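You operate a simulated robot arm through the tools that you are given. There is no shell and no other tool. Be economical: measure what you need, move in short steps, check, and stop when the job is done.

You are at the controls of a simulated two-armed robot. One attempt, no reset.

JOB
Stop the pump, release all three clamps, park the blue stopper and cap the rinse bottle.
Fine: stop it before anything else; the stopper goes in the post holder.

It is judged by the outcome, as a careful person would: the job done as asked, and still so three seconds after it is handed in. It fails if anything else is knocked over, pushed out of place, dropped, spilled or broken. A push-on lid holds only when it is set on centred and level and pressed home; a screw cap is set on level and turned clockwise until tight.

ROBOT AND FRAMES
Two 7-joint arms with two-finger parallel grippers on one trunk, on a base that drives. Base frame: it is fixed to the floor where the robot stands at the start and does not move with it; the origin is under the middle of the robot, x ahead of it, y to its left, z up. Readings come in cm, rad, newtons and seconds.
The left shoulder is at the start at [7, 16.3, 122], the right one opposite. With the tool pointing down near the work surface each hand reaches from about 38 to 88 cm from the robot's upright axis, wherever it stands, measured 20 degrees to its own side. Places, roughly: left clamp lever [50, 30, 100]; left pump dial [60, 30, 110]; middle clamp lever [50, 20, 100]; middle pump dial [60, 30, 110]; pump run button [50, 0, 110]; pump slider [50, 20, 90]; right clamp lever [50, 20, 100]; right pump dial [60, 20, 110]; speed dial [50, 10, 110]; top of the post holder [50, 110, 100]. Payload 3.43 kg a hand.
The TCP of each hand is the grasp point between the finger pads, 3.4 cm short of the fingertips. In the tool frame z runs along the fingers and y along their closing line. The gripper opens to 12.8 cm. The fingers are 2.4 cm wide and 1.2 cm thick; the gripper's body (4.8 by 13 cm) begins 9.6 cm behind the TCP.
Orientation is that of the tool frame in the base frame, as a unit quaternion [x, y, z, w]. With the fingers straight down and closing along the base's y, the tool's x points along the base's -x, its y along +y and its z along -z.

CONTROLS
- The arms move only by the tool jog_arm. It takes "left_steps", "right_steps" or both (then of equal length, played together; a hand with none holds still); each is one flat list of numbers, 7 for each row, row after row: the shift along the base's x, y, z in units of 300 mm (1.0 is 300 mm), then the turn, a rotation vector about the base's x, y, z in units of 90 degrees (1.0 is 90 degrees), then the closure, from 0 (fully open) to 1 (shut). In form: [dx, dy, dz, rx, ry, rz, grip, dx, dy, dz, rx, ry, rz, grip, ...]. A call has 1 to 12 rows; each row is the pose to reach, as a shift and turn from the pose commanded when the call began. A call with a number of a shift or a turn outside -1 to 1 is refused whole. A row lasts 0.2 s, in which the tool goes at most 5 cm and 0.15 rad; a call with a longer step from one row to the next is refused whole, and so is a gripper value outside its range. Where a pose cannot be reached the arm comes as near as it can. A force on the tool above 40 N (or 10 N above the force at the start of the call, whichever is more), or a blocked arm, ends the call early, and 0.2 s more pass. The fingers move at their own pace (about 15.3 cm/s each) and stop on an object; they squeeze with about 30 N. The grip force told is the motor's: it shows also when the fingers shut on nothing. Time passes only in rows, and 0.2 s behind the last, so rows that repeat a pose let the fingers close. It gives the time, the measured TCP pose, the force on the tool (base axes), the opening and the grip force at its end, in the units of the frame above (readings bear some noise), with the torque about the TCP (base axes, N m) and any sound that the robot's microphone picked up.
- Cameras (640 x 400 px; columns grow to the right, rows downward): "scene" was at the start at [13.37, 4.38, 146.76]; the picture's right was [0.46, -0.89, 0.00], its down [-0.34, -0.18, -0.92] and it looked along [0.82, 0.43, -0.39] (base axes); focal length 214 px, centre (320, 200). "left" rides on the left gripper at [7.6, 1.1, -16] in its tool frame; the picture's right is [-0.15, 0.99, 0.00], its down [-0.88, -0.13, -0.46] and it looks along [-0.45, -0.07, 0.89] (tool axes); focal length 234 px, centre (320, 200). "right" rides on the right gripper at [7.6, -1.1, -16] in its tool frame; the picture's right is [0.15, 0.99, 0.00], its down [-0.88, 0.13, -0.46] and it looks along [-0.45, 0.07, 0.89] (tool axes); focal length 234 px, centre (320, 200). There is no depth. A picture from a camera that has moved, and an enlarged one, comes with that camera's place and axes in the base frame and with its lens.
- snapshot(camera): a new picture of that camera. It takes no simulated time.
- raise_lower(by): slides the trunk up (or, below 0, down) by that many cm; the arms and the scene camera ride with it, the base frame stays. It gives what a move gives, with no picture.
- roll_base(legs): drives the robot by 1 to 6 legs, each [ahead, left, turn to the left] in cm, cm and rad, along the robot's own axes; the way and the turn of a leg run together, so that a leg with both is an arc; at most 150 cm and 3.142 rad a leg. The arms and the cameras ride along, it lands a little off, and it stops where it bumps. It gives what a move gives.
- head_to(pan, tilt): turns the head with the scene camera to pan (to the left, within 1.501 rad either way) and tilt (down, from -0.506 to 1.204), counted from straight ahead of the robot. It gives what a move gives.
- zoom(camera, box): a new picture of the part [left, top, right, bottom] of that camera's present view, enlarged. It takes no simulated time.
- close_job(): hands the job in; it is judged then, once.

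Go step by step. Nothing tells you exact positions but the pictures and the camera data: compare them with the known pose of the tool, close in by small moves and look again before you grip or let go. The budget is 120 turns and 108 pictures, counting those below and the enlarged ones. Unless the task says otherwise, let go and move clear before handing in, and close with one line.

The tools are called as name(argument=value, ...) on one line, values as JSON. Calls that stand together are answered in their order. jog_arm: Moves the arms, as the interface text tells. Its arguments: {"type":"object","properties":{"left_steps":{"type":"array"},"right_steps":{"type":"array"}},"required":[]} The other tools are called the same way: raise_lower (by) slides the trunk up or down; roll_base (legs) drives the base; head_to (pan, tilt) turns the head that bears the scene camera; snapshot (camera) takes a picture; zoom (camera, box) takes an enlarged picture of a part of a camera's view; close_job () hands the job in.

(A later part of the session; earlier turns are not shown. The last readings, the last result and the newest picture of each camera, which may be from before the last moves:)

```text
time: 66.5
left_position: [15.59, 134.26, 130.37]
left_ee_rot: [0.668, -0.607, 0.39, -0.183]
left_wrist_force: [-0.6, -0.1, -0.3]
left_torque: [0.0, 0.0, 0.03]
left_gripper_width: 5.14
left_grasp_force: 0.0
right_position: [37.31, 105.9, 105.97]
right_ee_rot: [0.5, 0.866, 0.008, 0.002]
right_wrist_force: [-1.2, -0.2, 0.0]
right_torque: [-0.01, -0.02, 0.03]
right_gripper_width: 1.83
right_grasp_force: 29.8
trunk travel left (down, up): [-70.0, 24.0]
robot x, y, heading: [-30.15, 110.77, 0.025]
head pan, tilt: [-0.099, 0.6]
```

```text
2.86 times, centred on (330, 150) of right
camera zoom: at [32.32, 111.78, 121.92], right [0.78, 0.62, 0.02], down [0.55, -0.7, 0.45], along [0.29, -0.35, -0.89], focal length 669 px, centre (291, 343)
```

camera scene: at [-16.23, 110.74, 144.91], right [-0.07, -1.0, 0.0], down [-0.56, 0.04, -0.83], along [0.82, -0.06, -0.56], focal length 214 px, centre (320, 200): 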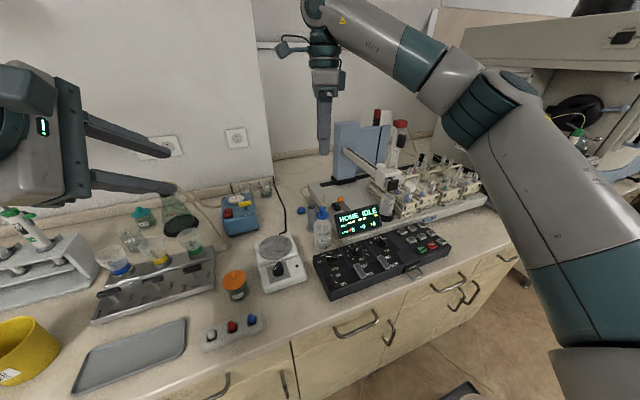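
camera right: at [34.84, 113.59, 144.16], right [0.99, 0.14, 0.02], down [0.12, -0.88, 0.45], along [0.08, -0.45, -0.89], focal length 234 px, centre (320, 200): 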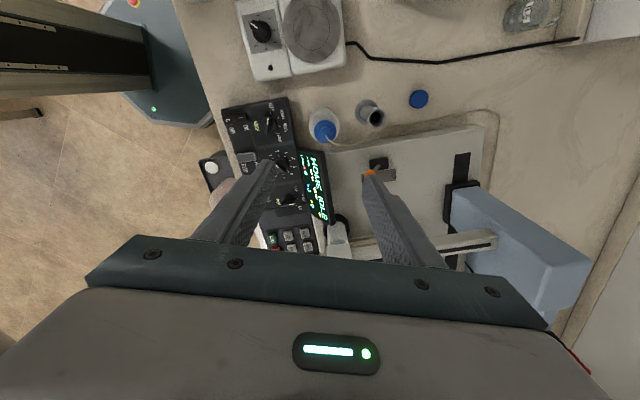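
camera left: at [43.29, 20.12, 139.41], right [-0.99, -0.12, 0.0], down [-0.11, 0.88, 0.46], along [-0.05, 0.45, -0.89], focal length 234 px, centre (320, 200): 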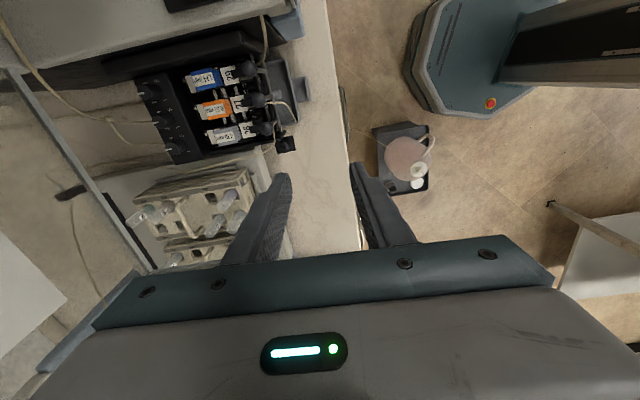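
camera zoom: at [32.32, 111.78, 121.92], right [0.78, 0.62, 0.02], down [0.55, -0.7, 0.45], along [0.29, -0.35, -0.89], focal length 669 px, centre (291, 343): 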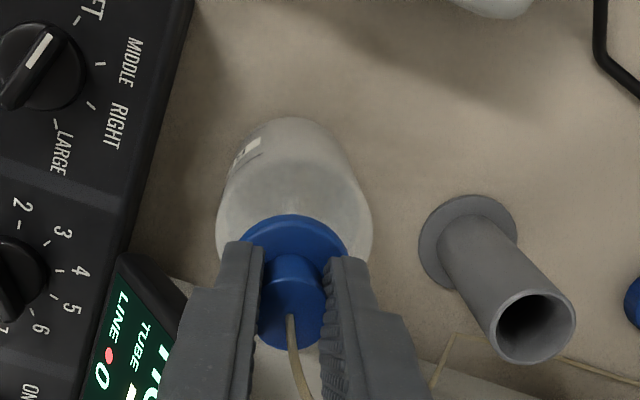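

Stem gripped (1.8 cm). I lift just 2 cm to see whether the stopper comes out without the bottle.

jog_arm(right_steps=[0, 0, 0.02, 0, 0, 0, 1, 0, 0, 0.045, 0, 0, 0, 1, 0, 0, 0.07, 0, 0, 0, 1])

zoom(camera="scene", box=[280, 160, 370, 250])

```text
time: 67.2
left_position: [15.58, 134.24, 130.41]
left_ee_rot: [0.668, -0.607, 0.39, -0.183]
left_wrist_force: [0.4, 0.0, -0.4]
left_torque: [-0.01, -0.03, -0.01]
left_gripper_width: 5.14
left_grasp_force: 0.1
right_position: [37.32, 106.0, 108.19]
right_ee_rot: [0.5, 0.866, 0.008, 0.003]
right_wrist_force: [-0.1, -0.1, -1.1]
right_torque: [-0.03, 0.02, 0.01]
right_gripper_width: 1.81
right_grasp_force: 30.3
trunk travel left (down, up): [-70.0, 24.0]
robot x, y, heading: [-30.06, 111.14, 0.026]
head pan, tilt: [-0.099, 0.6]
```

```text
4.44 times, centred on (325, 205) of scene
camera zoom: at [-16.19, 110.82, 144.9], right [-0.07, -1.0, 0.0], down [-0.56, 0.04, -0.82], along [0.82, -0.06, -0.57], focal length 953 px, centre (298, 178)
```

zoom: 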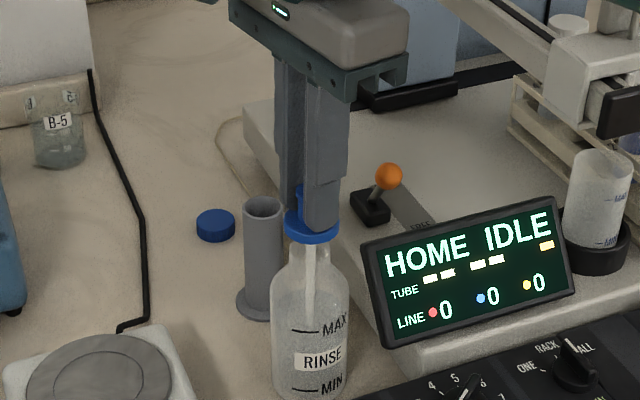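

The stopper came free and the bottle stayed. I lift straight up another 14 cm to clear the dip tube.

jog_arm(right_steps=[0, 0, 0.08, 0, 0, 0, 1, 0, 0, 0.16, 0, 0, 0, 1, 0, 0, 0.24, 0, 0, 0, 1, 0, 0, 0.32, 0, 0, 0, 1, 0, 0, 0.4, 0, 0, 0, 1, 0, 0, 0.46, 0, 0, 0, 1, 0, 0, 0.46, 0, 0, 0, 1])

zoom(camera="scene", box=[260, 130, 380, 250])

```text
time: 68.8
left_position: [15.59, 134.33, 130.3]
left_ee_rot: [0.669, -0.606, 0.39, -0.184]
left_wrist_force: [-0.7, 0.9, 0.7]
left_torque: [-0.02, -0.04, -0.01]
left_gripper_width: 5.11
left_grasp_force: 0.0
right_position: [37.42, 106.08, 121.95]
right_ee_rot: [0.5, 0.866, 0.008, 0.002]
right_wrist_force: [0.2, 0.5, -0.2]
right_torque: [0.03, 0.0, 0.0]
right_gripper_width: 1.83
right_grasp_force: 29.6
trunk travel left (down, up): [-70.0, 24.0]
robot x, y, heading: [-29.95, 111.12, 0.022]
head pan, tilt: [-0.099, 0.6]
```

```text
3.33 times, centred on (320, 190) of scene
camera zoom: at [-16.16, 110.8, 144.9], right [-0.07, -1.0, 0.0], down [-0.56, 0.04, -0.82], along [0.82, -0.06, -0.57], focal length 715 px, centre (320, 233)
```

zoom: 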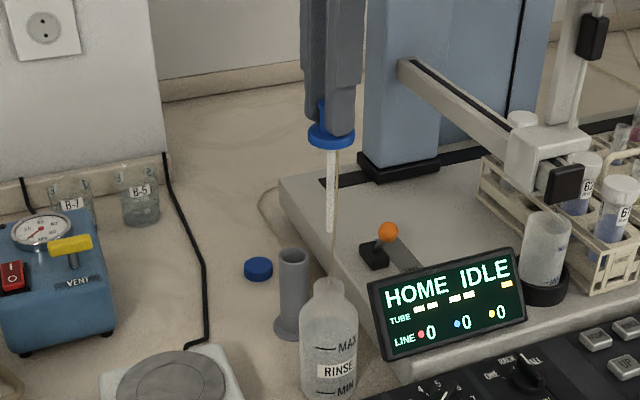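

The dip tube is about 8 cm and is clear of the bottle. I carry the stopper over the post holder at this height and check alignment.

jog_arm(right_steps=[0.08, 0.025, 0, 0, 0, 0, 1, 0.16, 0.05, 0, 0, 0, 0, 1, 0.24, 0.075, 0, 0, 0, 0, 1, 0.317, 0.097, 0, 0, 0, 0, 1, 0.317, 0.097, 0, 0, 0, 0, 1])

zoom(camera="right", box=[220, 60, 440, 220])

zoom(camera="scene", box=[280, 130, 370, 240])

```text
time: 70.0
left_position: [15.6, 134.22, 130.42]
left_ee_rot: [0.668, -0.606, 0.389, -0.185]
left_wrist_force: [-0.9, -0.1, -0.4]
left_torque: [-0.04, 0.03, 0.03]
left_gripper_width: 5.13
left_grasp_force: 0.0
right_position: [46.94, 108.9, 121.8]
right_ee_rot: [0.5, 0.866, 0.01, 0.002]
right_wrist_force: [-0.4, -0.3, -0.6]
right_torque: [0.02, -0.03, 0.03]
right_gripper_width: 1.81
right_grasp_force: 30.0
trunk travel left (down, up): [-70.0, 24.0]
robot x, y, heading: [-30.34, 111.33, 0.028]
head pan, tilt: [-0.099, 0.6]
```

```text
2.50 times, centred on (330, 140) of right
camera zoom: at [41.91, 114.69, 137.87], right [0.78, 0.62, 0.02], down [0.55, -0.7, 0.45], along [0.3, -0.34, -0.89], focal length 585 px, centre (295, 350)
```

zoom: 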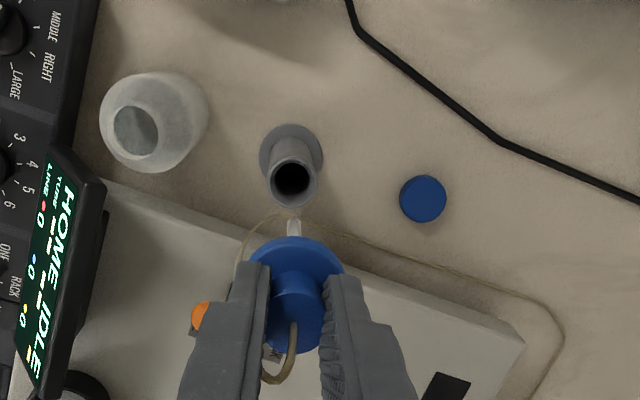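

```text
3.64 times, centred on (325, 185) of scene
camera zoom: at [-16.21, 110.7, 144.9], right [-0.07, -1.0, 0.0], down [-0.56, 0.04, -0.82], along [0.82, -0.06, -0.57], focal length 780 px, centre (302, 254)
```

zoom: 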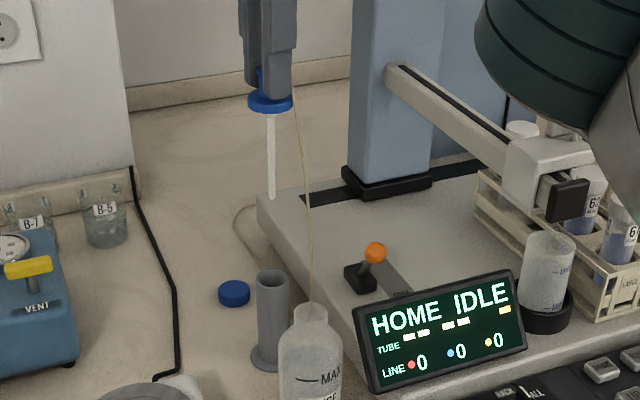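

The dip tip and the holder's mouth line up within a couple of millimetres. I lower until the tip is just above the mouth and look.

jog_arm(right_steps=[0, 0, -0.08, 0, 0, 0, 1, 0, 0, -0.16, 0, 0, 0, 1, 0, 0, -0.23, 0, 0, 0, 1, 0, 0, -0.27, 0, 0, 0, 1, 0, 0, -0.27, 0, 0, 0, 1])

zoom(camera="right", box=[260, 80, 380, 200])

zoom(camera="scene", box=[290, 160, 340, 240])

```text
time: 71.2
left_position: [15.61, 134.4, 130.38]
left_ee_rot: [0.668, -0.606, 0.39, -0.183]
left_wrist_force: [-0.7, 0.3, 0.0]
left_torque: [-0.01, -0.04, 0.03]
left_gripper_width: 5.08
left_grasp_force: 0.0
right_position: [47.03, 109.11, 113.89]
right_ee_rot: [0.5, 0.866, 0.009, 0.003]
right_wrist_force: [0.2, -1.0, 0.1]
right_torque: [0.01, -0.02, -0.01]
right_gripper_width: 1.82
right_grasp_force: 30.2
trunk travel left (down, up): [-70.0, 24.0]
robot x, y, heading: [-30.16, 111.07, 0.026]
head pan, tilt: [-0.099, 0.6]
```

```text
3.33 times, centred on (320, 140) of right
camera zoom: at [41.97, 114.88, 129.88], right [0.78, 0.62, 0.02], down [0.55, -0.7, 0.45], along [0.29, -0.35, -0.89], focal length 781 px, centre (320, 400)
```

zoom: 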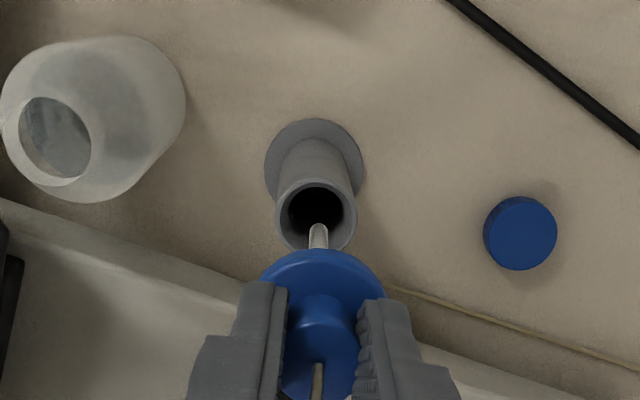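

```text
5.00 times, centred on (315, 200) of scene
camera zoom: at [-16.2, 110.82, 144.9], right [-0.07, -1.0, 0.0], down [-0.56, 0.04, -0.83], along [0.82, -0.06, -0.57], focal length 1072 px, centre (345, 200)
```

zoom: 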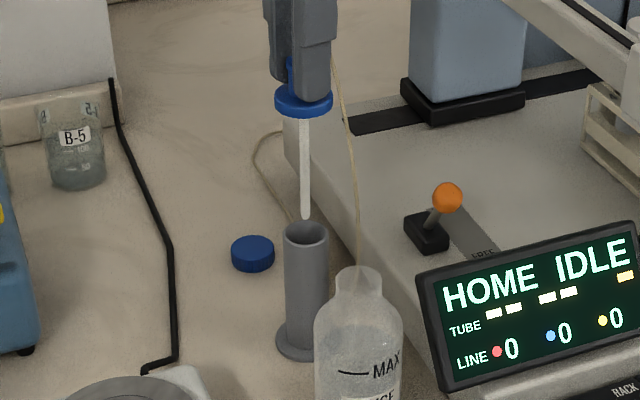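

Well centred. I lower it into the holder in steps.

jog_arm(right_steps=[0, 0, -0.07, 0, 0, 0, 1, 0, 0, -0.14, 0, 0, 0, 1, 0, 0, -0.21, 0, 0, 0, 1, 0, 0, -0.27, 0, 0, 0, 1, 0, 0, -0.31, 0, 0, 0, 1, 0, 0, -0.33, 0, 0, 0, 1])

zoom(camera="scene", box=[290, 170, 340, 250])

```text
time: 72.7
left_position: [15.51, 134.22, 130.36]
left_ee_rot: [0.668, -0.607, 0.39, -0.183]
left_wrist_force: [-0.7, 0.7, -0.1]
left_torque: [-0.02, -0.01, 0.02]
left_gripper_width: 5.11
left_grasp_force: 0.0
right_position: [46.82, 108.88, 103.95]
right_ee_rot: [0.5, 0.866, 0.008, 0.003]
right_wrist_force: [0.6, 0.5, -0.1]
right_torque: [0.0, 0.02, -0.02]
right_gripper_width: 1.83
right_grasp_force: 30.3
trunk travel left (down, up): [-70.0, 24.0]
robot x, y, heading: [-30.14, 110.84, 0.028]
head pan, tilt: [-0.099, 0.6]
```

```text
5.00 times, centred on (315, 210) of scene
camera zoom: at [-16.17, 110.82, 144.9], right [-0.07, -1.0, 0.0], down [-0.56, 0.04, -0.82], along [0.82, -0.06, -0.57], focal length 1072 px, centre (345, 150)
```

zoom: 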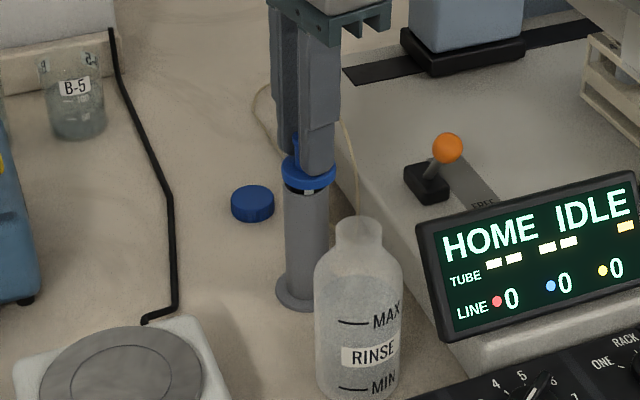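

Only about half a centimetre is left. I go down gently until it bears.

jog_arm(right_steps=[0, 0, -0.012, 0, 0, 0, 1, 0, 0, -0.022, 0, 0, 0, 1, 0, 0, -0.03, 0, 0, 0, 1])

zoom(camera="scene", box=[290, 170, 340, 250])

```text
time: 73.5
left_position: [15.65, 134.36, 130.35]
left_ee_rot: [0.668, -0.606, 0.391, -0.184]
left_wrist_force: [0.7, 0.3, 0.0]
left_torque: [0.0, 0.0, 0.03]
left_gripper_width: 5.1
left_grasp_force: 0.1
right_position: [46.83, 109.05, 103.15]
right_ee_rot: [0.5, 0.866, 0.007, 0.003]
right_wrist_force: [-0.3, 0.1, -0.6]
right_torque: [0.04, 0.02, 0.03]
right_gripper_width: 1.8
right_grasp_force: 30.1
trunk travel left (down, up): [-70.0, 24.0]
robot x, y, heading: [-30.01, 110.87, 0.027]
head pan, tilt: [-0.099, 0.6]
```

```text
5.00 times, centred on (315, 210) of scene
camera zoom: at [-16.18, 110.83, 144.9], right [-0.07, -1.0, 0.0], down [-0.56, 0.04, -0.82], along [0.82, -0.06, -0.57], focal length 1072 px, centre (345, 150)
```

zoom: 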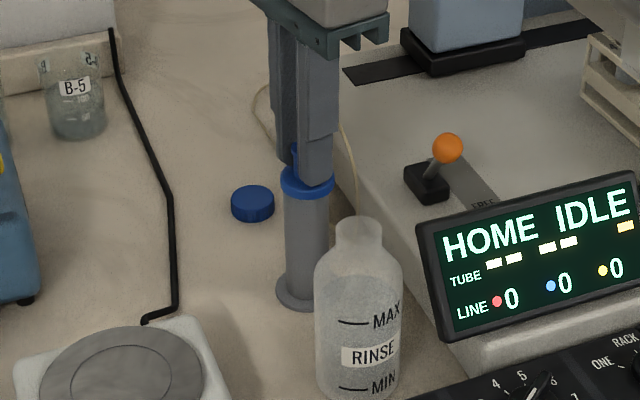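

It looks all but seated, with no force yet; a few millimetres more.

jog_arm(right_steps=[0, 0, -0.006, 0, 0, 0, 1, 0, 0, -0.012, 0, 0, 0, 1, 0, 0, -0.016, 0, 0, 0, 1])

```text
time: 74.2
left_position: [15.25, 134.25, 130.5]
left_ee_rot: [0.668, -0.606, 0.39, -0.183]
left_wrist_force: [0.5, -0.4, -0.3]
left_torque: [0.01, -0.04, -0.04]
left_gripper_width: 5.13
left_grasp_force: 0.0
right_position: [46.76, 108.98, 103.12]
right_ee_rot: [0.501, 0.865, 0.01, 0.005]
right_wrist_force: [5.2, -1.2, 24.4]
right_torque: [-0.18, 0.08, -0.02]
right_gripper_width: 1.81
right_grasp_force: 30.3
trunk travel left (down, up): [-70.0, 24.0]
robot x, y, heading: [-30.03, 111.46, 0.03]
head pan, tilt: [-0.099, 0.6]
```

24 N upward: it is seated. I ease off, open and rise clear.

jog_arm(right_steps=[0, 0, 0.014, 0, 0, 0, 1, 0, 0, 0.014, 0, 0, 0, 0.68, 0, 0, 0.014, 0, 0, 0, 0.68, 0, 0, 0.1, 0, 0, 0, 0.68, 0, 0, 0.2, 0, 0, 0, 0.68, 0, 0, 0.32, 0, 0, 0, 0.68, 0, 0, 0.45, 0, 0, 0, 0.68])

zoom(camera="scene", box=[280, 160, 370, 250])

zoom(camera="right", box=[180, 60, 440, 220])

```text
time: 75.8
left_position: [15.41, 134.43, 130.42]
left_ee_rot: [0.668, -0.606, 0.391, -0.184]
left_wrist_force: [-0.4, 0.4, -0.5]
left_torque: [-0.02, -0.02, 0.0]
left_gripper_width: 5.1
left_grasp_force: 0.2
right_position: [46.81, 109.0, 116.2]
right_ee_rot: [0.5, 0.866, 0.009, 0.004]
right_wrist_force: [-0.4, 0.1, -0.2]
right_torque: [0.02, -0.02, 0.02]
right_gripper_width: 4.1
right_grasp_force: 0.1
trunk travel left (down, up): [-70.0, 24.0]
robot x, y, heading: [-30.27, 111.37, 0.026]
head pan, tilt: [-0.099, 0.6]
```

```text
4.44 times, centred on (325, 205) of scene
camera zoom: at [-16.32, 110.92, 144.91], right [-0.07, -1.0, 0.0], down [-0.56, 0.04, -0.83], along [0.82, -0.06, -0.56], focal length 953 px, centre (298, 178)
```

zoom: 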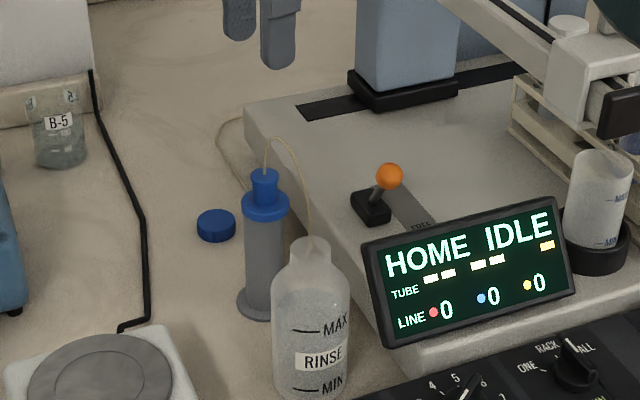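

```text
2.46 times, centred on (310, 140) of right
camera zoom: at [41.75, 114.86, 132.24], right [0.78, 0.62, 0.02], down [0.55, -0.7, 0.45], along [0.3, -0.35, -0.89], focal length 576 px, centre (345, 348)
```

zoom: 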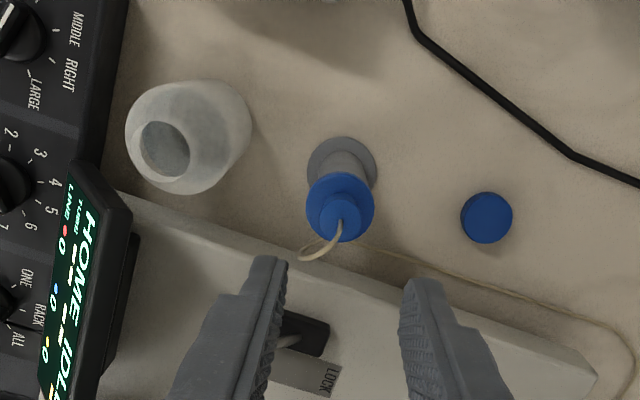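

The stopper is parked in the post holder. Next the cap at [57.7, 113.1]: it is too far from here, so I lift the right hand, turn the base square to the bench (about 0.31 rad) and edge forward.

jog_arm(right_steps=[0, 0, 0.12, 0, 0, 0, 0.5, -0.08, 0, 0.25, 0, 0, 0, 0.5, -0.18, 0, 0.38, 0, 0, 0, 0.5, -0.3, 0, 0.48, 0, 0, 0, 0.5, -0.4, 0, 0.5, 0, 0, 0, 0.5])

roll_base(legs=[[0, 0, 0.3], [5, -4, 0]])

snapshot(camera="scene")

```text
time: 77.0
left_position: [15.45, 134.23, 130.42]
left_ee_rot: [0.667, -0.607, 0.39, -0.184]
left_wrist_force: [0.2, -0.3, 0.9]
left_torque: [0.03, -0.01, 0.01]
left_gripper_width: 5.14
left_grasp_force: 0.1
right_position: [34.93, 109.05, 130.96]
right_ee_rot: [0.5, 0.866, 0.009, 0.001]
right_wrist_force: [0.6, 0.2, -1.0]
right_torque: [0.0, -0.03, 0.01]
right_gripper_width: 6.4
right_grasp_force: 0.1
trunk travel left (down, up): [-70.0, 24.0]
robot x, y, heading: [-30.04, 111.31, 0.026]
head pan, tilt: [-0.099, 0.6]
```

```text
time: 79.0
left_position: [12.36, 144.68, 130.38]
left_ee_rot: [0.75, -0.5, 0.36, -0.24]
left_wrist_force: [0.5, -0.1, -0.5]
left_torque: [-0.02, -0.01, 0.0]
left_gripper_width: 5.13
left_grasp_force: 0.1
right_position: [38.48, 126.31, 131.15]
right_ee_rot: [0.365, 0.931, 0.01, 0.003]
right_wrist_force: [-1.1, -0.2, 0.4]
right_torque: [-0.01, -0.04, 0.0]
right_gripper_width: 6.38
right_grasp_force: 0.0
trunk travel left (down, up): [-70.0, 24.0]
robot x, y, heading: [-24.08, 109.07, 0.325]
head pan, tilt: [-0.099, 0.6]
```

```text
34 pictures are left
camera scene: at [-11.0, 112.88, 144.95], right [0.22, -0.97, 0.0], down [-0.55, -0.13, -0.83], along [0.81, 0.18, -0.56], focal length 214 px, centre (320, 200)
```

scene: 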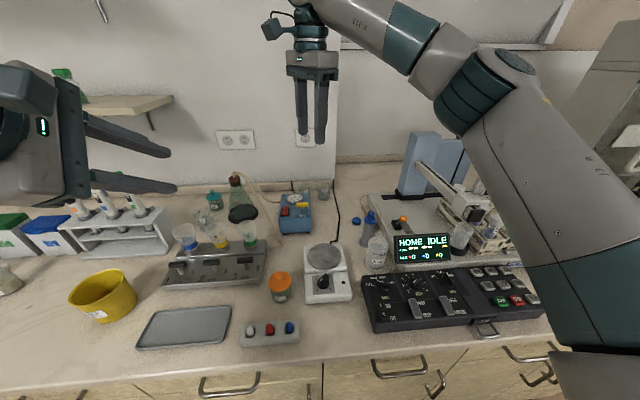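

The base is square to the bench now. I move the right hand over the cap, staying well above.

jog_arm(right_steps=[0.09, -0.063, -0.05, 0, 0, 0, 0.5, 0.18, -0.127, -0.1, 0, 0, 0, 0.5, 0.27, -0.19, -0.16, 0, 0, 0, 0.5, 0.36, -0.253, -0.22, 0, 0, 0, 0.5, 0.45, -0.317, -0.28, 0, 0, 0, 0.5, 0.54, -0.38, -0.35, 0, 0, 0, 0.5, 0.63, -0.443, -0.43, 0, 0, 0, 0.5, 0.63, -0.443, -0.43, 0, 0, 0, 0.5])

zoom(camera="right", box=[200, 60, 460, 240])

zoom(camera="scene", box=[320, 150, 420, 260])

```text
time: 80.8
left_position: [12.73, 144.68, 130.38]
left_ee_rot: [0.751, -0.499, 0.359, -0.24]
left_wrist_force: [-0.5, -0.5, -0.8]
left_torque: [0.01, 0.0, -0.02]
left_gripper_width: 5.1
left_grasp_force: 0.0
right_position: [57.58, 112.71, 117.83]
right_ee_rot: [0.365, 0.931, 0.009, 0.002]
right_wrist_force: [-0.4, 0.2, 0.2]
right_torque: [0.0, -0.04, 0.01]
right_gripper_width: 6.38
right_grasp_force: 0.1
trunk travel left (down, up): [-70.0, 24.0]
robot x, y, heading: [-24.38, 109.51, 0.326]
head pan, tilt: [-0.099, 0.6]
```

```text
2.22 times, centred on (330, 150) of right
camera zoom: at [51.16, 116.8, 133.8], right [0.56, 0.82, 0.02], down [0.73, -0.51, 0.46], along [0.39, -0.24, -0.89], focal length 520 px, centre (298, 311)
```

zoom: 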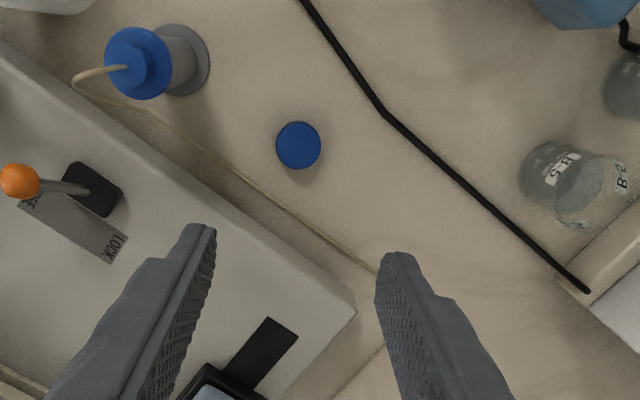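

```text
3.64 times, centred on (370, 205) of scene
camera zoom: at [-10.65, 112.75, 144.91], right [0.22, -0.97, 0.0], down [-0.55, -0.13, -0.83], along [0.8, 0.18, -0.56], focal length 780 px, centre (138, 182)
```

zoom: 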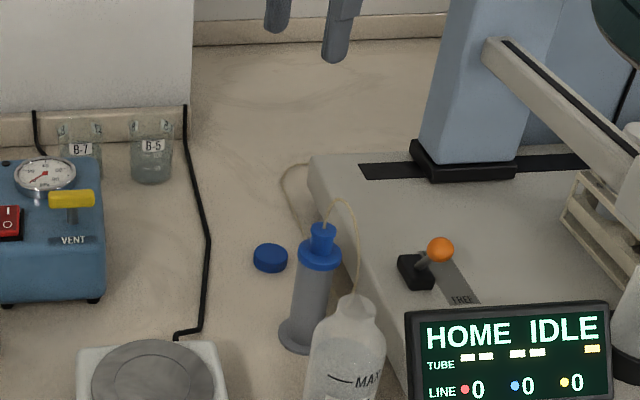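

The cap is at [58.0, 113.4], top 89.4, about 3.7 cm wide. I check whether the bottle's neck has a thread while I am here.

zoom(camera="scene", box=[352, 205, 392, 255])

```text
8.00 times, centred on (372, 230) of scene
camera zoom: at [-10.65, 112.75, 144.91], right [0.22, -0.97, 0.0], down [-0.55, -0.13, -0.83], along [0.8, 0.18, -0.56], focal length 1716 px, centre (-96, -40)
```

zoom: 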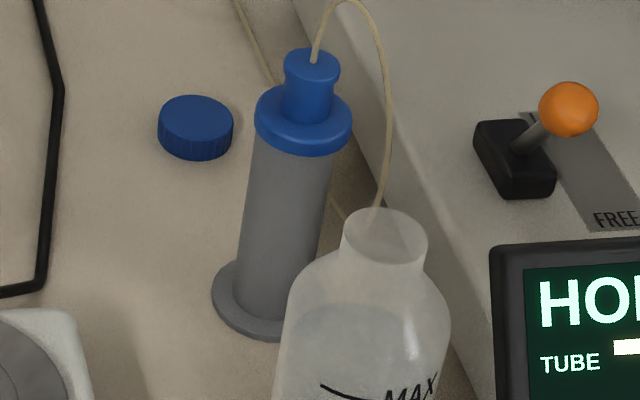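

The neck is plain to the eye and the cap is ribbed, so I shall press and also turn it. Now I lower over the cap, stopping a little above for a look.

jog_arm(right_steps=[0.012, 0.021, -0.14, 0, 0, 0, 0.55, 0.012, 0.021, -0.28, 0, 0, 0, 0.55, 0.012, 0.021, -0.42, 0, 0, 0, 0.55, 0.012, 0.021, -0.55, 0, 0, 0, 0.55, 0.012, 0.021, -0.68, 0, 0, 0, 0.55, 0.012, 0.021, -0.74, 0, 0, 0, 0.55, 0.012, 0.021, -0.74, 0, 0, 0, 0.55])

zoom(camera="right", box=[220, 80, 420, 220])

zoom(camera="scene", box=[330, 175, 400, 245])

```text
time: 82.4
left_position: [12.75, 144.6, 130.59]
left_ee_rot: [0.751, -0.5, 0.358, -0.24]
left_wrist_force: [0.1, -0.7, -0.5]
left_torque: [0.01, 0.03, -0.02]
left_gripper_width: 5.1
left_grasp_force: 0.1
right_position: [58.1, 113.56, 95.78]
right_ee_rot: [0.366, 0.931, 0.008, 0.002]
right_wrist_force: [-1.1, -0.1, -0.4]
right_torque: [-0.02, 0.01, -0.02]
right_gripper_width: 5.77
right_grasp_force: 0.0
trunk travel left (down, up): [-70.0, 24.0]
robot x, y, heading: [-24.1, 109.2, 0.328]
head pan, tilt: [-0.099, 0.6]
```

```text
2.86 times, centred on (320, 150) of right
camera zoom: at [51.51, 117.74, 111.82], right [0.56, 0.82, 0.02], down [0.73, -0.51, 0.45], along [0.38, -0.24, -0.89], focal length 669 px, centre (320, 343)
```

zoom: 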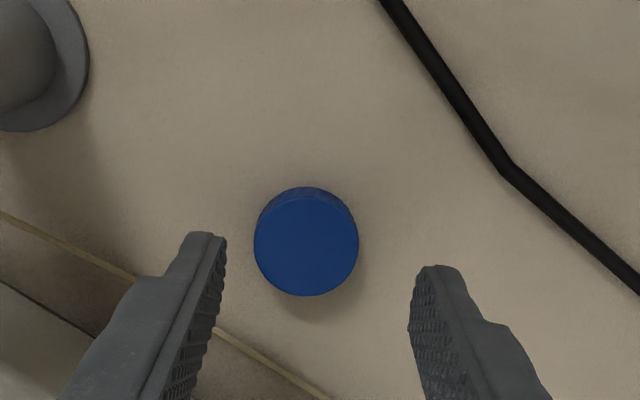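

```text
5.71 times, centred on (365, 210) of scene
camera zoom: at [-10.6, 112.74, 144.9], right [0.22, -0.97, 0.0], down [-0.55, -0.13, -0.82], along [0.8, 0.18, -0.57], focal length 1226 px, centre (63, 143)
```

zoom: 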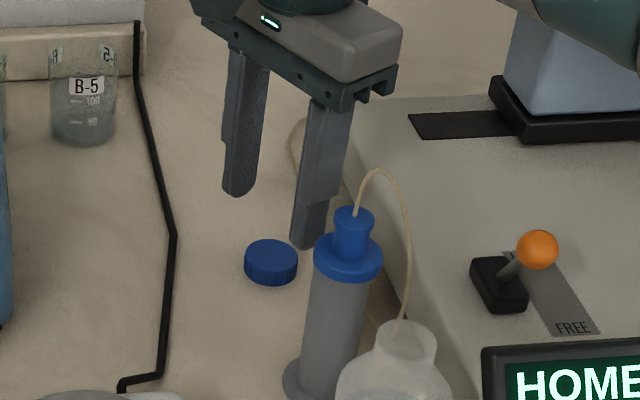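

A shift of 4 mm toward me, then down to grip the cap a little above the bench.

jog_arm(right_steps=[-0.014, -0.002, -0.06, 0, 0, 0, 0.55, -0.014, -0.002, -0.12, 0, 0, 0, 0.55, -0.014, -0.002, -0.145, 0, 0, 0, 0.55, -0.014, -0.002, -0.145, 0, 0, 0, 0.8, -0.014, -0.002, -0.145, 0, 0, 0, 1, -0.014, -0.002, -0.145, 0, 0, 0, 1])

zoom(camera="right", box=[220, 80, 420, 220])

```text
time: 83.8
left_position: [12.75, 144.75, 130.29]
left_ee_rot: [0.752, -0.5, 0.358, -0.238]
left_wrist_force: [0.8, -0.7, 0.6]
left_torque: [0.0, 0.0, -0.01]
left_gripper_width: 5.13
left_grasp_force: 0.0
right_position: [57.61, 113.54, 91.37]
right_ee_rot: [0.365, 0.931, 0.008, 0.001]
right_wrist_force: [0.6, -0.2, 0.4]
right_torque: [-0.02, 0.04, 0.03]
right_gripper_width: 3.46
right_grasp_force: 30.0
trunk travel left (down, up): [-70.0, 24.0]
robot x, y, heading: [-23.76, 108.89, 0.33]
head pan, tilt: [-0.099, 0.6]
```

```text
2.86 times, centred on (320, 150) of right
camera zoom: at [51.14, 117.6, 107.47], right [0.56, 0.82, 0.02], down [0.73, -0.51, 0.45], along [0.38, -0.24, -0.89], focal length 669 px, centre (320, 343)
```

zoom: 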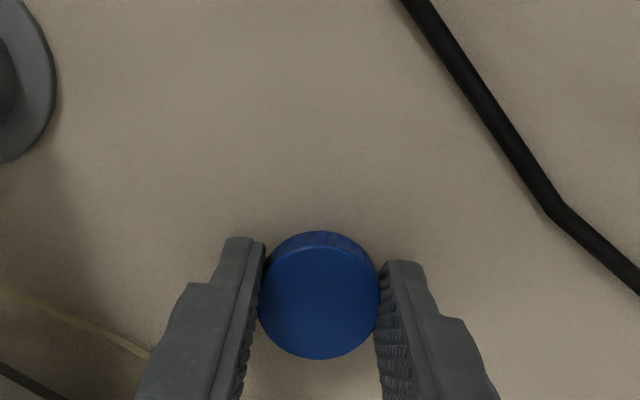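

The cap is held (3.46 cm) and centred. I lift it straight up high enough to clear the stopper's hose loop.

jog_arm(right_steps=[0, 0, 0.08, 0, 0, 0, 1, 0, 0, 0.2, 0, 0, 0, 1, 0, 0, 0.35, 0, 0, 0, 1, 0, 0, 0.5, 0, 0, 0, 1, 0, 0, 0.65, 0, 0, 0, 1, 0, 0, 0.8, 0, 0, 0, 1, 0, 0, 0.92, 0, 0, 0, 1])

jog_arm(right_steps=[-0.11, -0.04, 0, 0, 0, 0, 1, -0.22, -0.082, 0, 0, 0, 0, 1, -0.33, -0.123, 0, 0, 0, 0, 1, -0.44, -0.164, 0, 0, 0, 0, 1, -0.55, -0.205, 0, 0, 0, 0, 1, -0.665, -0.247, 0, 0, 0, 0, 1, -0.665, -0.247, 0, 0, 0, 0, 1])

zoom(camera="right", box=[200, 60, 440, 220])

zoom(camera="scene", box=[330, 150, 430, 270])

```text
time: 85.4
left_position: [12.56, 144.71, 130.39]
left_ee_rot: [0.751, -0.499, 0.36, -0.239]
left_wrist_force: [0.1, 0.7, -0.4]
left_torque: [0.01, -0.03, -0.03]
left_gripper_width: 5.12
left_grasp_force: 0.0
right_position: [57.43, 113.54, 119.22]
right_ee_rot: [0.365, 0.931, 0.009, 0.002]
right_wrist_force: [-0.2, 0.1, 0.6]
right_torque: [-0.03, 0.02, -0.01]
right_gripper_width: 3.46
right_grasp_force: 30.1
trunk travel left (down, up): [-70.0, 24.0]
robot x, y, heading: [-24.35, 109.05, 0.326]
head pan, tilt: [-0.099, 0.6]
```

```text
time: 87.0
left_position: [12.75, 144.61, 130.22]
left_ee_rot: [0.751, -0.5, 0.358, -0.239]
left_wrist_force: [-0.8, -0.2, -0.1]
left_torque: [-0.01, -0.04, -0.02]
left_gripper_width: 5.1
left_grasp_force: 0.1
right_position: [37.65, 106.24, 119.02]
right_ee_rot: [0.364, 0.931, 0.009, 0.002]
right_wrist_force: [-0.3, -0.1, 0.6]
right_torque: [-0.04, -0.01, 0.0]
right_gripper_width: 3.47
right_grasp_force: 29.7
trunk travel left (down, up): [-70.0, 24.0]
robot x, y, heading: [-23.94, 108.97, 0.322]
head pan, tilt: [-0.099, 0.6]
```

```text
2.50 times, centred on (320, 140) of right
camera zoom: at [31.19, 110.24, 135.01], right [0.57, 0.82, 0.02], down [0.73, -0.51, 0.45], along [0.38, -0.24, -0.89], focal length 585 px, centre (320, 350)
```

zoom: 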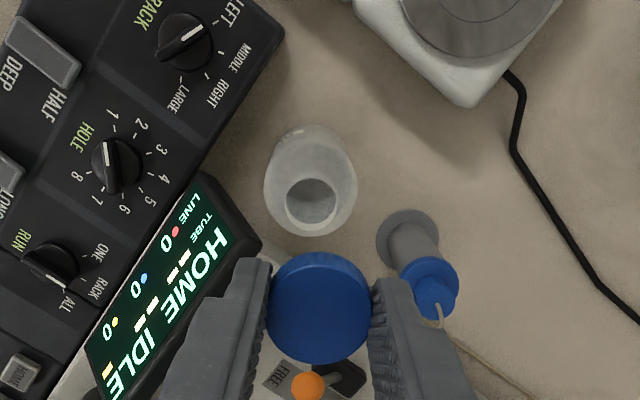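

```text
3.33 times, centred on (380, 210) of scene
camera zoom: at [-10.55, 112.76, 144.9], right [0.22, -0.97, 0.0], down [-0.55, -0.13, -0.82], along [0.8, 0.18, -0.57], focal length 715 px, centre (120, 167)
```

zoom: 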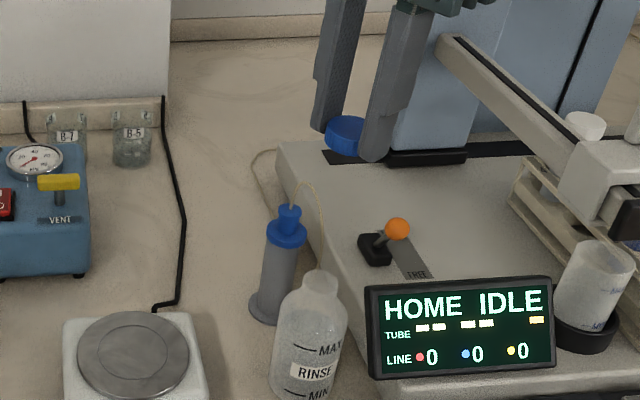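

The bottle's mouth is at [37.4, 106.0, 101.4] and the display's top is lower than the cap rim will be, so I may turn freely. I turn the hand back by 72 degrees to gain room for tightening and centre it.

jog_arm(right_steps=[-0.003, -0.004, 0, 0, 0, 0.09, 1, -0.007, -0.008, 0, 0, 0, 0.18, 1, -0.007, -0.008, 0, 0, 0, 0.27, 1, -0.007, -0.008, 0, 0, 0, 0.36, 1, -0.007, -0.008, 0, 0, 0, 0.45, 1, -0.007, -0.008, 0, 0, 0, 0.54, 1, -0.007, -0.008, 0, 0, 0, 0.63, 1, -0.007, -0.008, 0, 0, 0, 0.72, 1, -0.007, -0.008, 0, 0, 0, 0.8, 1, -0.007, -0.008, 0, 0, 0, 0.8, 1])

```text
time: 89.2
left_position: [12.85, 144.48, 130.35]
left_ee_rot: [0.751, -0.5, 0.358, -0.239]
left_wrist_force: [0.5, 0.9, -0.2]
left_torque: [0.0, 0.0, 0.01]
left_gripper_width: 5.12
left_grasp_force: 0.0
right_position: [37.36, 105.9, 119.07]
right_ee_rot: [-0.252, 0.968, 0.008, -0.004]
right_wrist_force: [-0.6, 0.3, -0.2]
right_torque: [0.0, 0.01, 0.01]
right_gripper_width: 3.44
right_grasp_force: 30.6
trunk travel left (down, up): [-70.0, 24.0]
robot x, y, heading: [-23.93, 109.48, 0.326]
head pan, tilt: [-0.099, 0.6]
```

Now I level out the 1 degree of tilt and come down to about 1 cm above the mouth for a check.

jog_arm(right_steps=[0, 0.002, -0.1, -0.0085, -0.0075, 0, 1, 0, 0.003, -0.2, -0.0085, -0.0075, 0, 1, 0, 0.003, -0.3, -0.0085, -0.0075, 0, 1, 0, 0.003, -0.38, -0.0085, -0.0075, 0, 1, 0, 0.003, -0.415, -0.0085, -0.0075, 0, 1, 0, 0.003, -0.415, -0.0085, -0.0075, 0, 1])

zoom(camera="scene", box=[340, 185, 400, 255])

zoom(camera="right", box=[230, 80, 410, 220])

```text
time: 90.6
left_position: [12.74, 144.56, 130.4]
left_ee_rot: [0.752, -0.5, 0.358, -0.239]
left_wrist_force: [0.0, -0.1, 0.6]
left_torque: [0.0, -0.04, 0.02]
left_gripper_width: 5.15
left_grasp_force: 0.1
right_position: [37.45, 105.77, 106.72]
right_ee_rot: [-0.253, 0.968, -0.001, 0.0]
right_wrist_force: [1.0, 0.0, 0.4]
right_torque: [0.01, 0.0, -0.01]
right_gripper_width: 3.44
right_grasp_force: 29.6
trunk travel left (down, up): [-70.0, 24.0]
robot x, y, heading: [-24.29, 108.86, 0.332]
head pan, tilt: [-0.099, 0.6]
```

```text
5.71 times, centred on (370, 220) of scene
camera zoom: at [-10.6, 112.73, 144.9], right [0.22, -0.97, 0.0], down [-0.55, -0.13, -0.82], along [0.8, 0.18, -0.57], focal length 1226 px, centre (34, 86)
```

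zoom: 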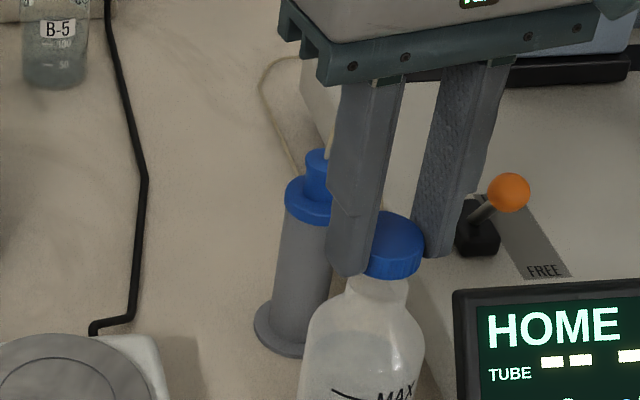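

```text
2.86 times, centred on (320, 150) of right
camera zoom: at [31.38, 101.15, 122.67], right [-0.61, 0.79, 0.0], down [0.71, 0.54, 0.46], along [0.36, 0.28, -0.89], focal length 669 px, centre (320, 343)
```

zoom: 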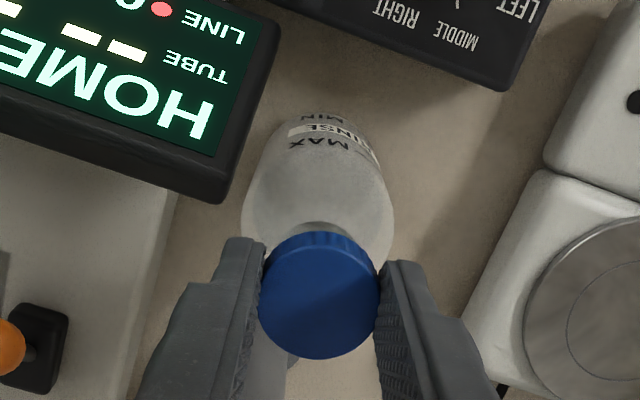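

Nearly aligned; I take one stronger zoom to judge the last millimetres.

zoom(camera="scene", box=[380, 215, 420, 255])

zoom(camera="right", box=[290, 120, 350, 190])

```text
10.00 times, centred on (400, 235) of scene
camera zoom: at [-10.6, 112.73, 144.9], right [0.22, -0.97, 0.0], down [-0.55, -0.13, -0.82], along [0.8, 0.18, -0.57], focal length 2145 px, centre (-480, -150)
```

zoom: 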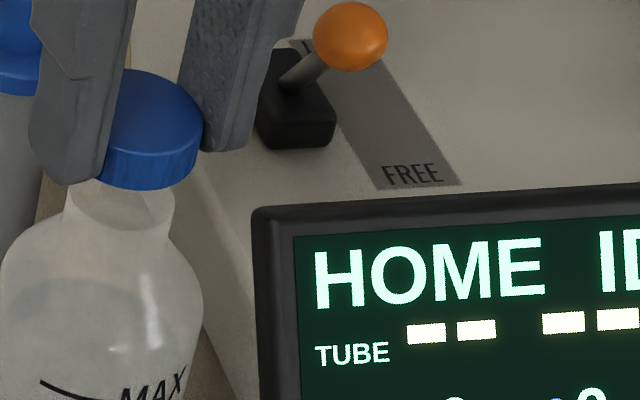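

```text
5.71 times, centred on (320, 155) of right
camera zoom: at [31.38, 101.15, 122.67], right [-0.61, 0.79, 0.0], down [0.71, 0.54, 0.46], along [0.36, 0.28, -0.89], focal length 1338 px, centre (320, 457)
```

zoom: 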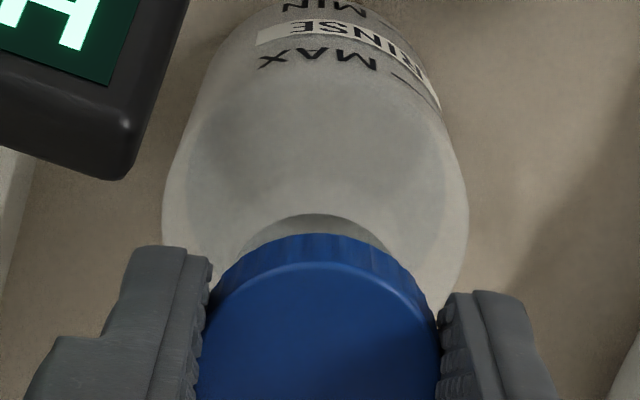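

Both views agree within a millimetre sideways. I lower gently onto the neck and watch the force.

jog_arm(right_steps=[0.004, 0.002, -0.025, 0, 0, 0, 1, 0.004, 0.002, -0.04, 0, 0, 0, 1, 0.004, 0.002, -0.052, 0, 0, 0, 1, 0.004, 0.002, -0.06, 0, 0, 0, 1])

zoom(camera="scene", box=[375, 210, 415, 255])

```text
time: 91.6
left_position: [12.76, 144.62, 130.34]
left_ee_rot: [0.751, -0.5, 0.358, -0.24]
left_wrist_force: [-0.4, 1.3, -0.6]
left_torque: [-0.02, 0.02, 0.0]
left_gripper_width: 5.1
left_grasp_force: 0.0
right_position: [37.71, 105.99, 104.95]
right_ee_rot: [-0.252, 0.968, 0.0, -0.001]
right_wrist_force: [0.3, 0.0, 0.1]
right_torque: [0.01, 0.0, 0.0]
right_gripper_width: 3.45
right_grasp_force: 29.7
trunk travel left (down, up): [-70.0, 24.0]
robot x, y, heading: [-24.39, 108.97, 0.327]
head pan, tilt: [-0.099, 0.6]
```

```text
8.89 times, centred on (395, 232) of scene
camera zoom: at [-10.58, 112.72, 144.9], right [0.22, -0.97, 0.0], down [-0.55, -0.13, -0.82], along [0.8, 0.18, -0.57], focal length 1906 px, centre (-347, -89)
```

zoom: 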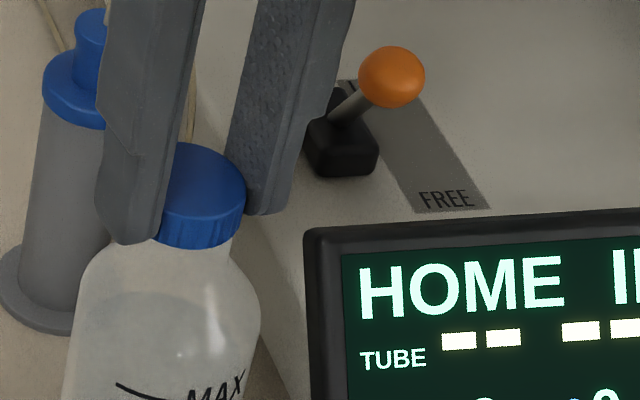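

No contact force yet; the rim is about to cover the neck. I go on down in small steps.

jog_arm(right_steps=[0, 0, -0.008, 0, 0, 0, 1, 0, 0, -0.016, 0, 0, 0, 1, 0, 0, -0.024, 0, 0, 0, 1, 0, 0, -0.03, 0, 0, 0, 1])

```text
time: 92.6
left_position: [12.68, 144.61, 130.33]
left_ee_rot: [0.751, -0.5, 0.359, -0.24]
left_wrist_force: [-0.2, -0.2, -0.7]
left_torque: [-0.01, 0.03, 0.01]
left_gripper_width: 5.12
left_grasp_force: 0.0
right_position: [37.57, 106.01, 103.81]
right_ee_rot: [-0.252, 0.968, 0.002, -0.002]
right_wrist_force: [-2.4, 0.8, 7.1]
right_torque: [0.27, 0.16, 0.0]
right_gripper_width: 3.43
right_grasp_force: 30.1
trunk travel left (down, up): [-70.0, 24.0]
robot x, y, heading: [-24.13, 109.11, 0.329]
head pan, tilt: [-0.099, 0.6]
```

Contact at 7 N. I keep that light pressure and turn clockwise about 65 degrees, watching the torque.

jog_arm(right_steps=[0, 0, -0.003, 0, 0, -0.09, 1, 0, 0, -0.004, 0, 0, -0.18, 1, 0, 0, -0.005, 0, 0, -0.27, 1, 0, 0, -0.006, 0, 0, -0.36, 1, 0, 0, -0.007, 0, 0, -0.45, 1, 0, 0, -0.008, 0, 0, -0.54, 1, 0, 0, -0.009, 0, 0, -0.63, 1, 0, 0, -0.01, 0, 0, -0.72, 1])

zoom(camera="scene", box=[375, 210, 415, 255])

```text
time: 94.4
left_position: [12.57, 144.48, 130.52]
left_ee_rot: [0.752, -0.499, 0.358, -0.24]
left_wrist_force: [0.2, 0.1, -0.1]
left_torque: [0.0, -0.05, 0.04]
left_gripper_width: 5.11
left_grasp_force: 0.0
right_position: [37.38, 106.0, 103.75]
right_ee_rot: [0.308, 0.952, 0.0, 0.001]
right_wrist_force: [0.7, -0.6, 10.9]
right_torque: [-0.28, -0.43, 0.04]
right_gripper_width: 3.42
right_grasp_force: 30.2
trunk travel left (down, up): [-70.0, 24.0]
robot x, y, heading: [-24.23, 108.98, 0.322]
head pan, tilt: [-0.099, 0.6]
```

```text
8.89 times, centred on (395, 232) of scene
camera zoom: at [-10.72, 112.72, 144.93], right [0.22, -0.97, 0.0], down [-0.55, -0.13, -0.83], along [0.8, 0.18, -0.56], focal length 1906 px, centre (-347, -89)
```

zoom: 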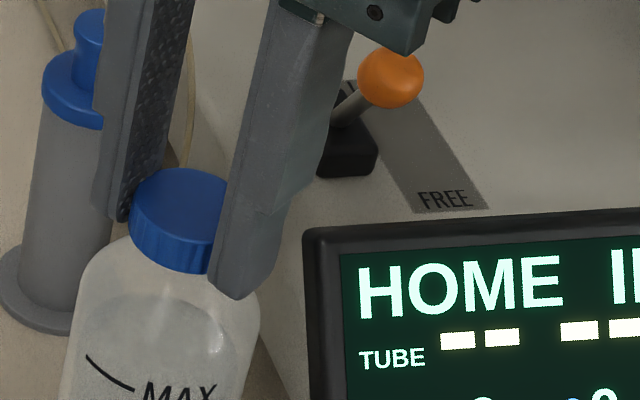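

The bottle turned a little with the cap, so little torque gets through. I first press firmly downward to learn whether it snaps home.

jog_arm(right_steps=[0, 0, -0.006, 0, 0, 0, 1, 0, 0, -0.012, 0, 0, 0, 1, 0, 0, -0.018, 0, 0, 0, 1, 0, 0, -0.022, 0, 0, 0, 1])

zoom(camera="scene", box=[375, 210, 415, 255])

```text
time: 95.6
left_position: [12.52, 144.7, 130.44]
left_ee_rot: [0.751, -0.499, 0.359, -0.241]
left_wrist_force: [0.2, 0.1, -1.0]
left_torque: [0.03, 0.02, -0.03]
left_gripper_width: 5.12
left_grasp_force: 0.0
right_position: [37.39, 106.21, 103.46]
right_ee_rot: [0.305, 0.952, 0.004, 0.002]
right_wrist_force: [-8.0, 0.0, 26.0]
right_torque: [-0.1, 0.5, 0.0]
right_gripper_width: 3.42
right_grasp_force: 29.7
trunk travel left (down, up): [-70.0, 24.0]
robot x, y, heading: [-24.29, 108.97, 0.333]
head pan, tilt: [-0.099, 0.6]
stopped in row 4 (right hand): the force on the tool passed its limit at 40 N (the readings are from after the stop); the commanded pose is now the measured one
```

```text
8.89 times, centred on (395, 232) of scene
camera zoom: at [-10.9, 112.71, 144.91], right [0.22, -0.97, 0.0], down [-0.55, -0.13, -0.83], along [0.81, 0.19, -0.56], focal length 1906 px, centre (-347, -89)
```

zoom: 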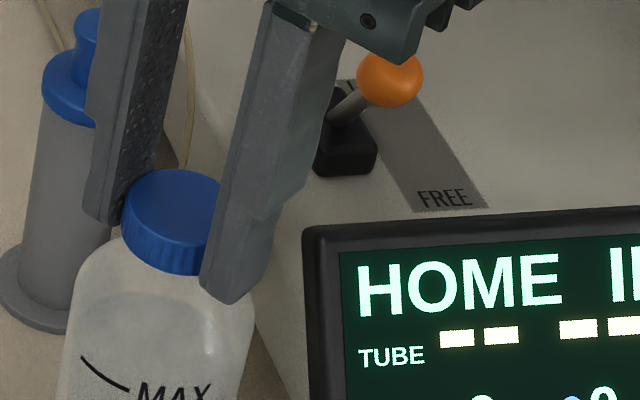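

No snap, so it is a screw cap. I ease the pressure to a few newtons and turn further, watching the label for the bottle turning along.

jog_arm(right_steps=[0, -0.004, 0.006, 0, 0, -0.0, 1, 0, -0.004, 0.006, 0, 0, -0.09, 1, 0, -0.004, 0.006, 0, 0, -0.18, 1, 0, -0.004, 0.006, 0, 0, -0.27, 1, 0, -0.004, 0.006, 0, 0, -0.36, 1, 0, -0.004, 0.005, 0, 0, -0.45, 1, 0, -0.004, 0.005, 0, 0, -0.54, 1, 0, -0.004, 0.005, 0, 0, -0.63, 1, 0, -0.004, 0.004, 0, 0, -0.7, 1])

zoom(camera="scene", box=[370, 210, 420, 270])

```text
time: 97.6
left_position: [12.71, 144.7, 130.36]
left_ee_rot: [0.751, -0.499, 0.36, -0.239]
left_wrist_force: [-0.3, -0.2, -0.3]
left_torque: [0.0, -0.04, 0.0]
left_gripper_width: 5.12
left_grasp_force: 0.0
right_position: [37.42, 106.19, 103.44]
right_ee_rot: [0.759, 0.651, 0.003, 0.001]
right_wrist_force: [3.0, 4.6, 18.8]
right_torque: [0.2, -0.21, 0.0]
right_gripper_width: 3.44
right_grasp_force: 29.8
trunk travel left (down, up): [-70.0, 24.0]
robot x, y, heading: [-24.17, 109.01, 0.324]
head pan, tilt: [-0.099, 0.6]
```

```text
6.67 times, centred on (395, 240) of scene
camera zoom: at [-10.77, 112.81, 144.92], right [0.22, -0.97, 0.0], down [-0.55, -0.13, -0.83], along [0.8, 0.18, -0.56], focal length 1430 px, centre (-180, -67)
```

zoom: 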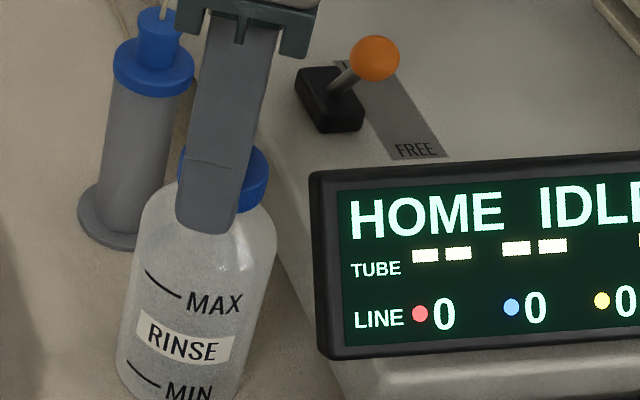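

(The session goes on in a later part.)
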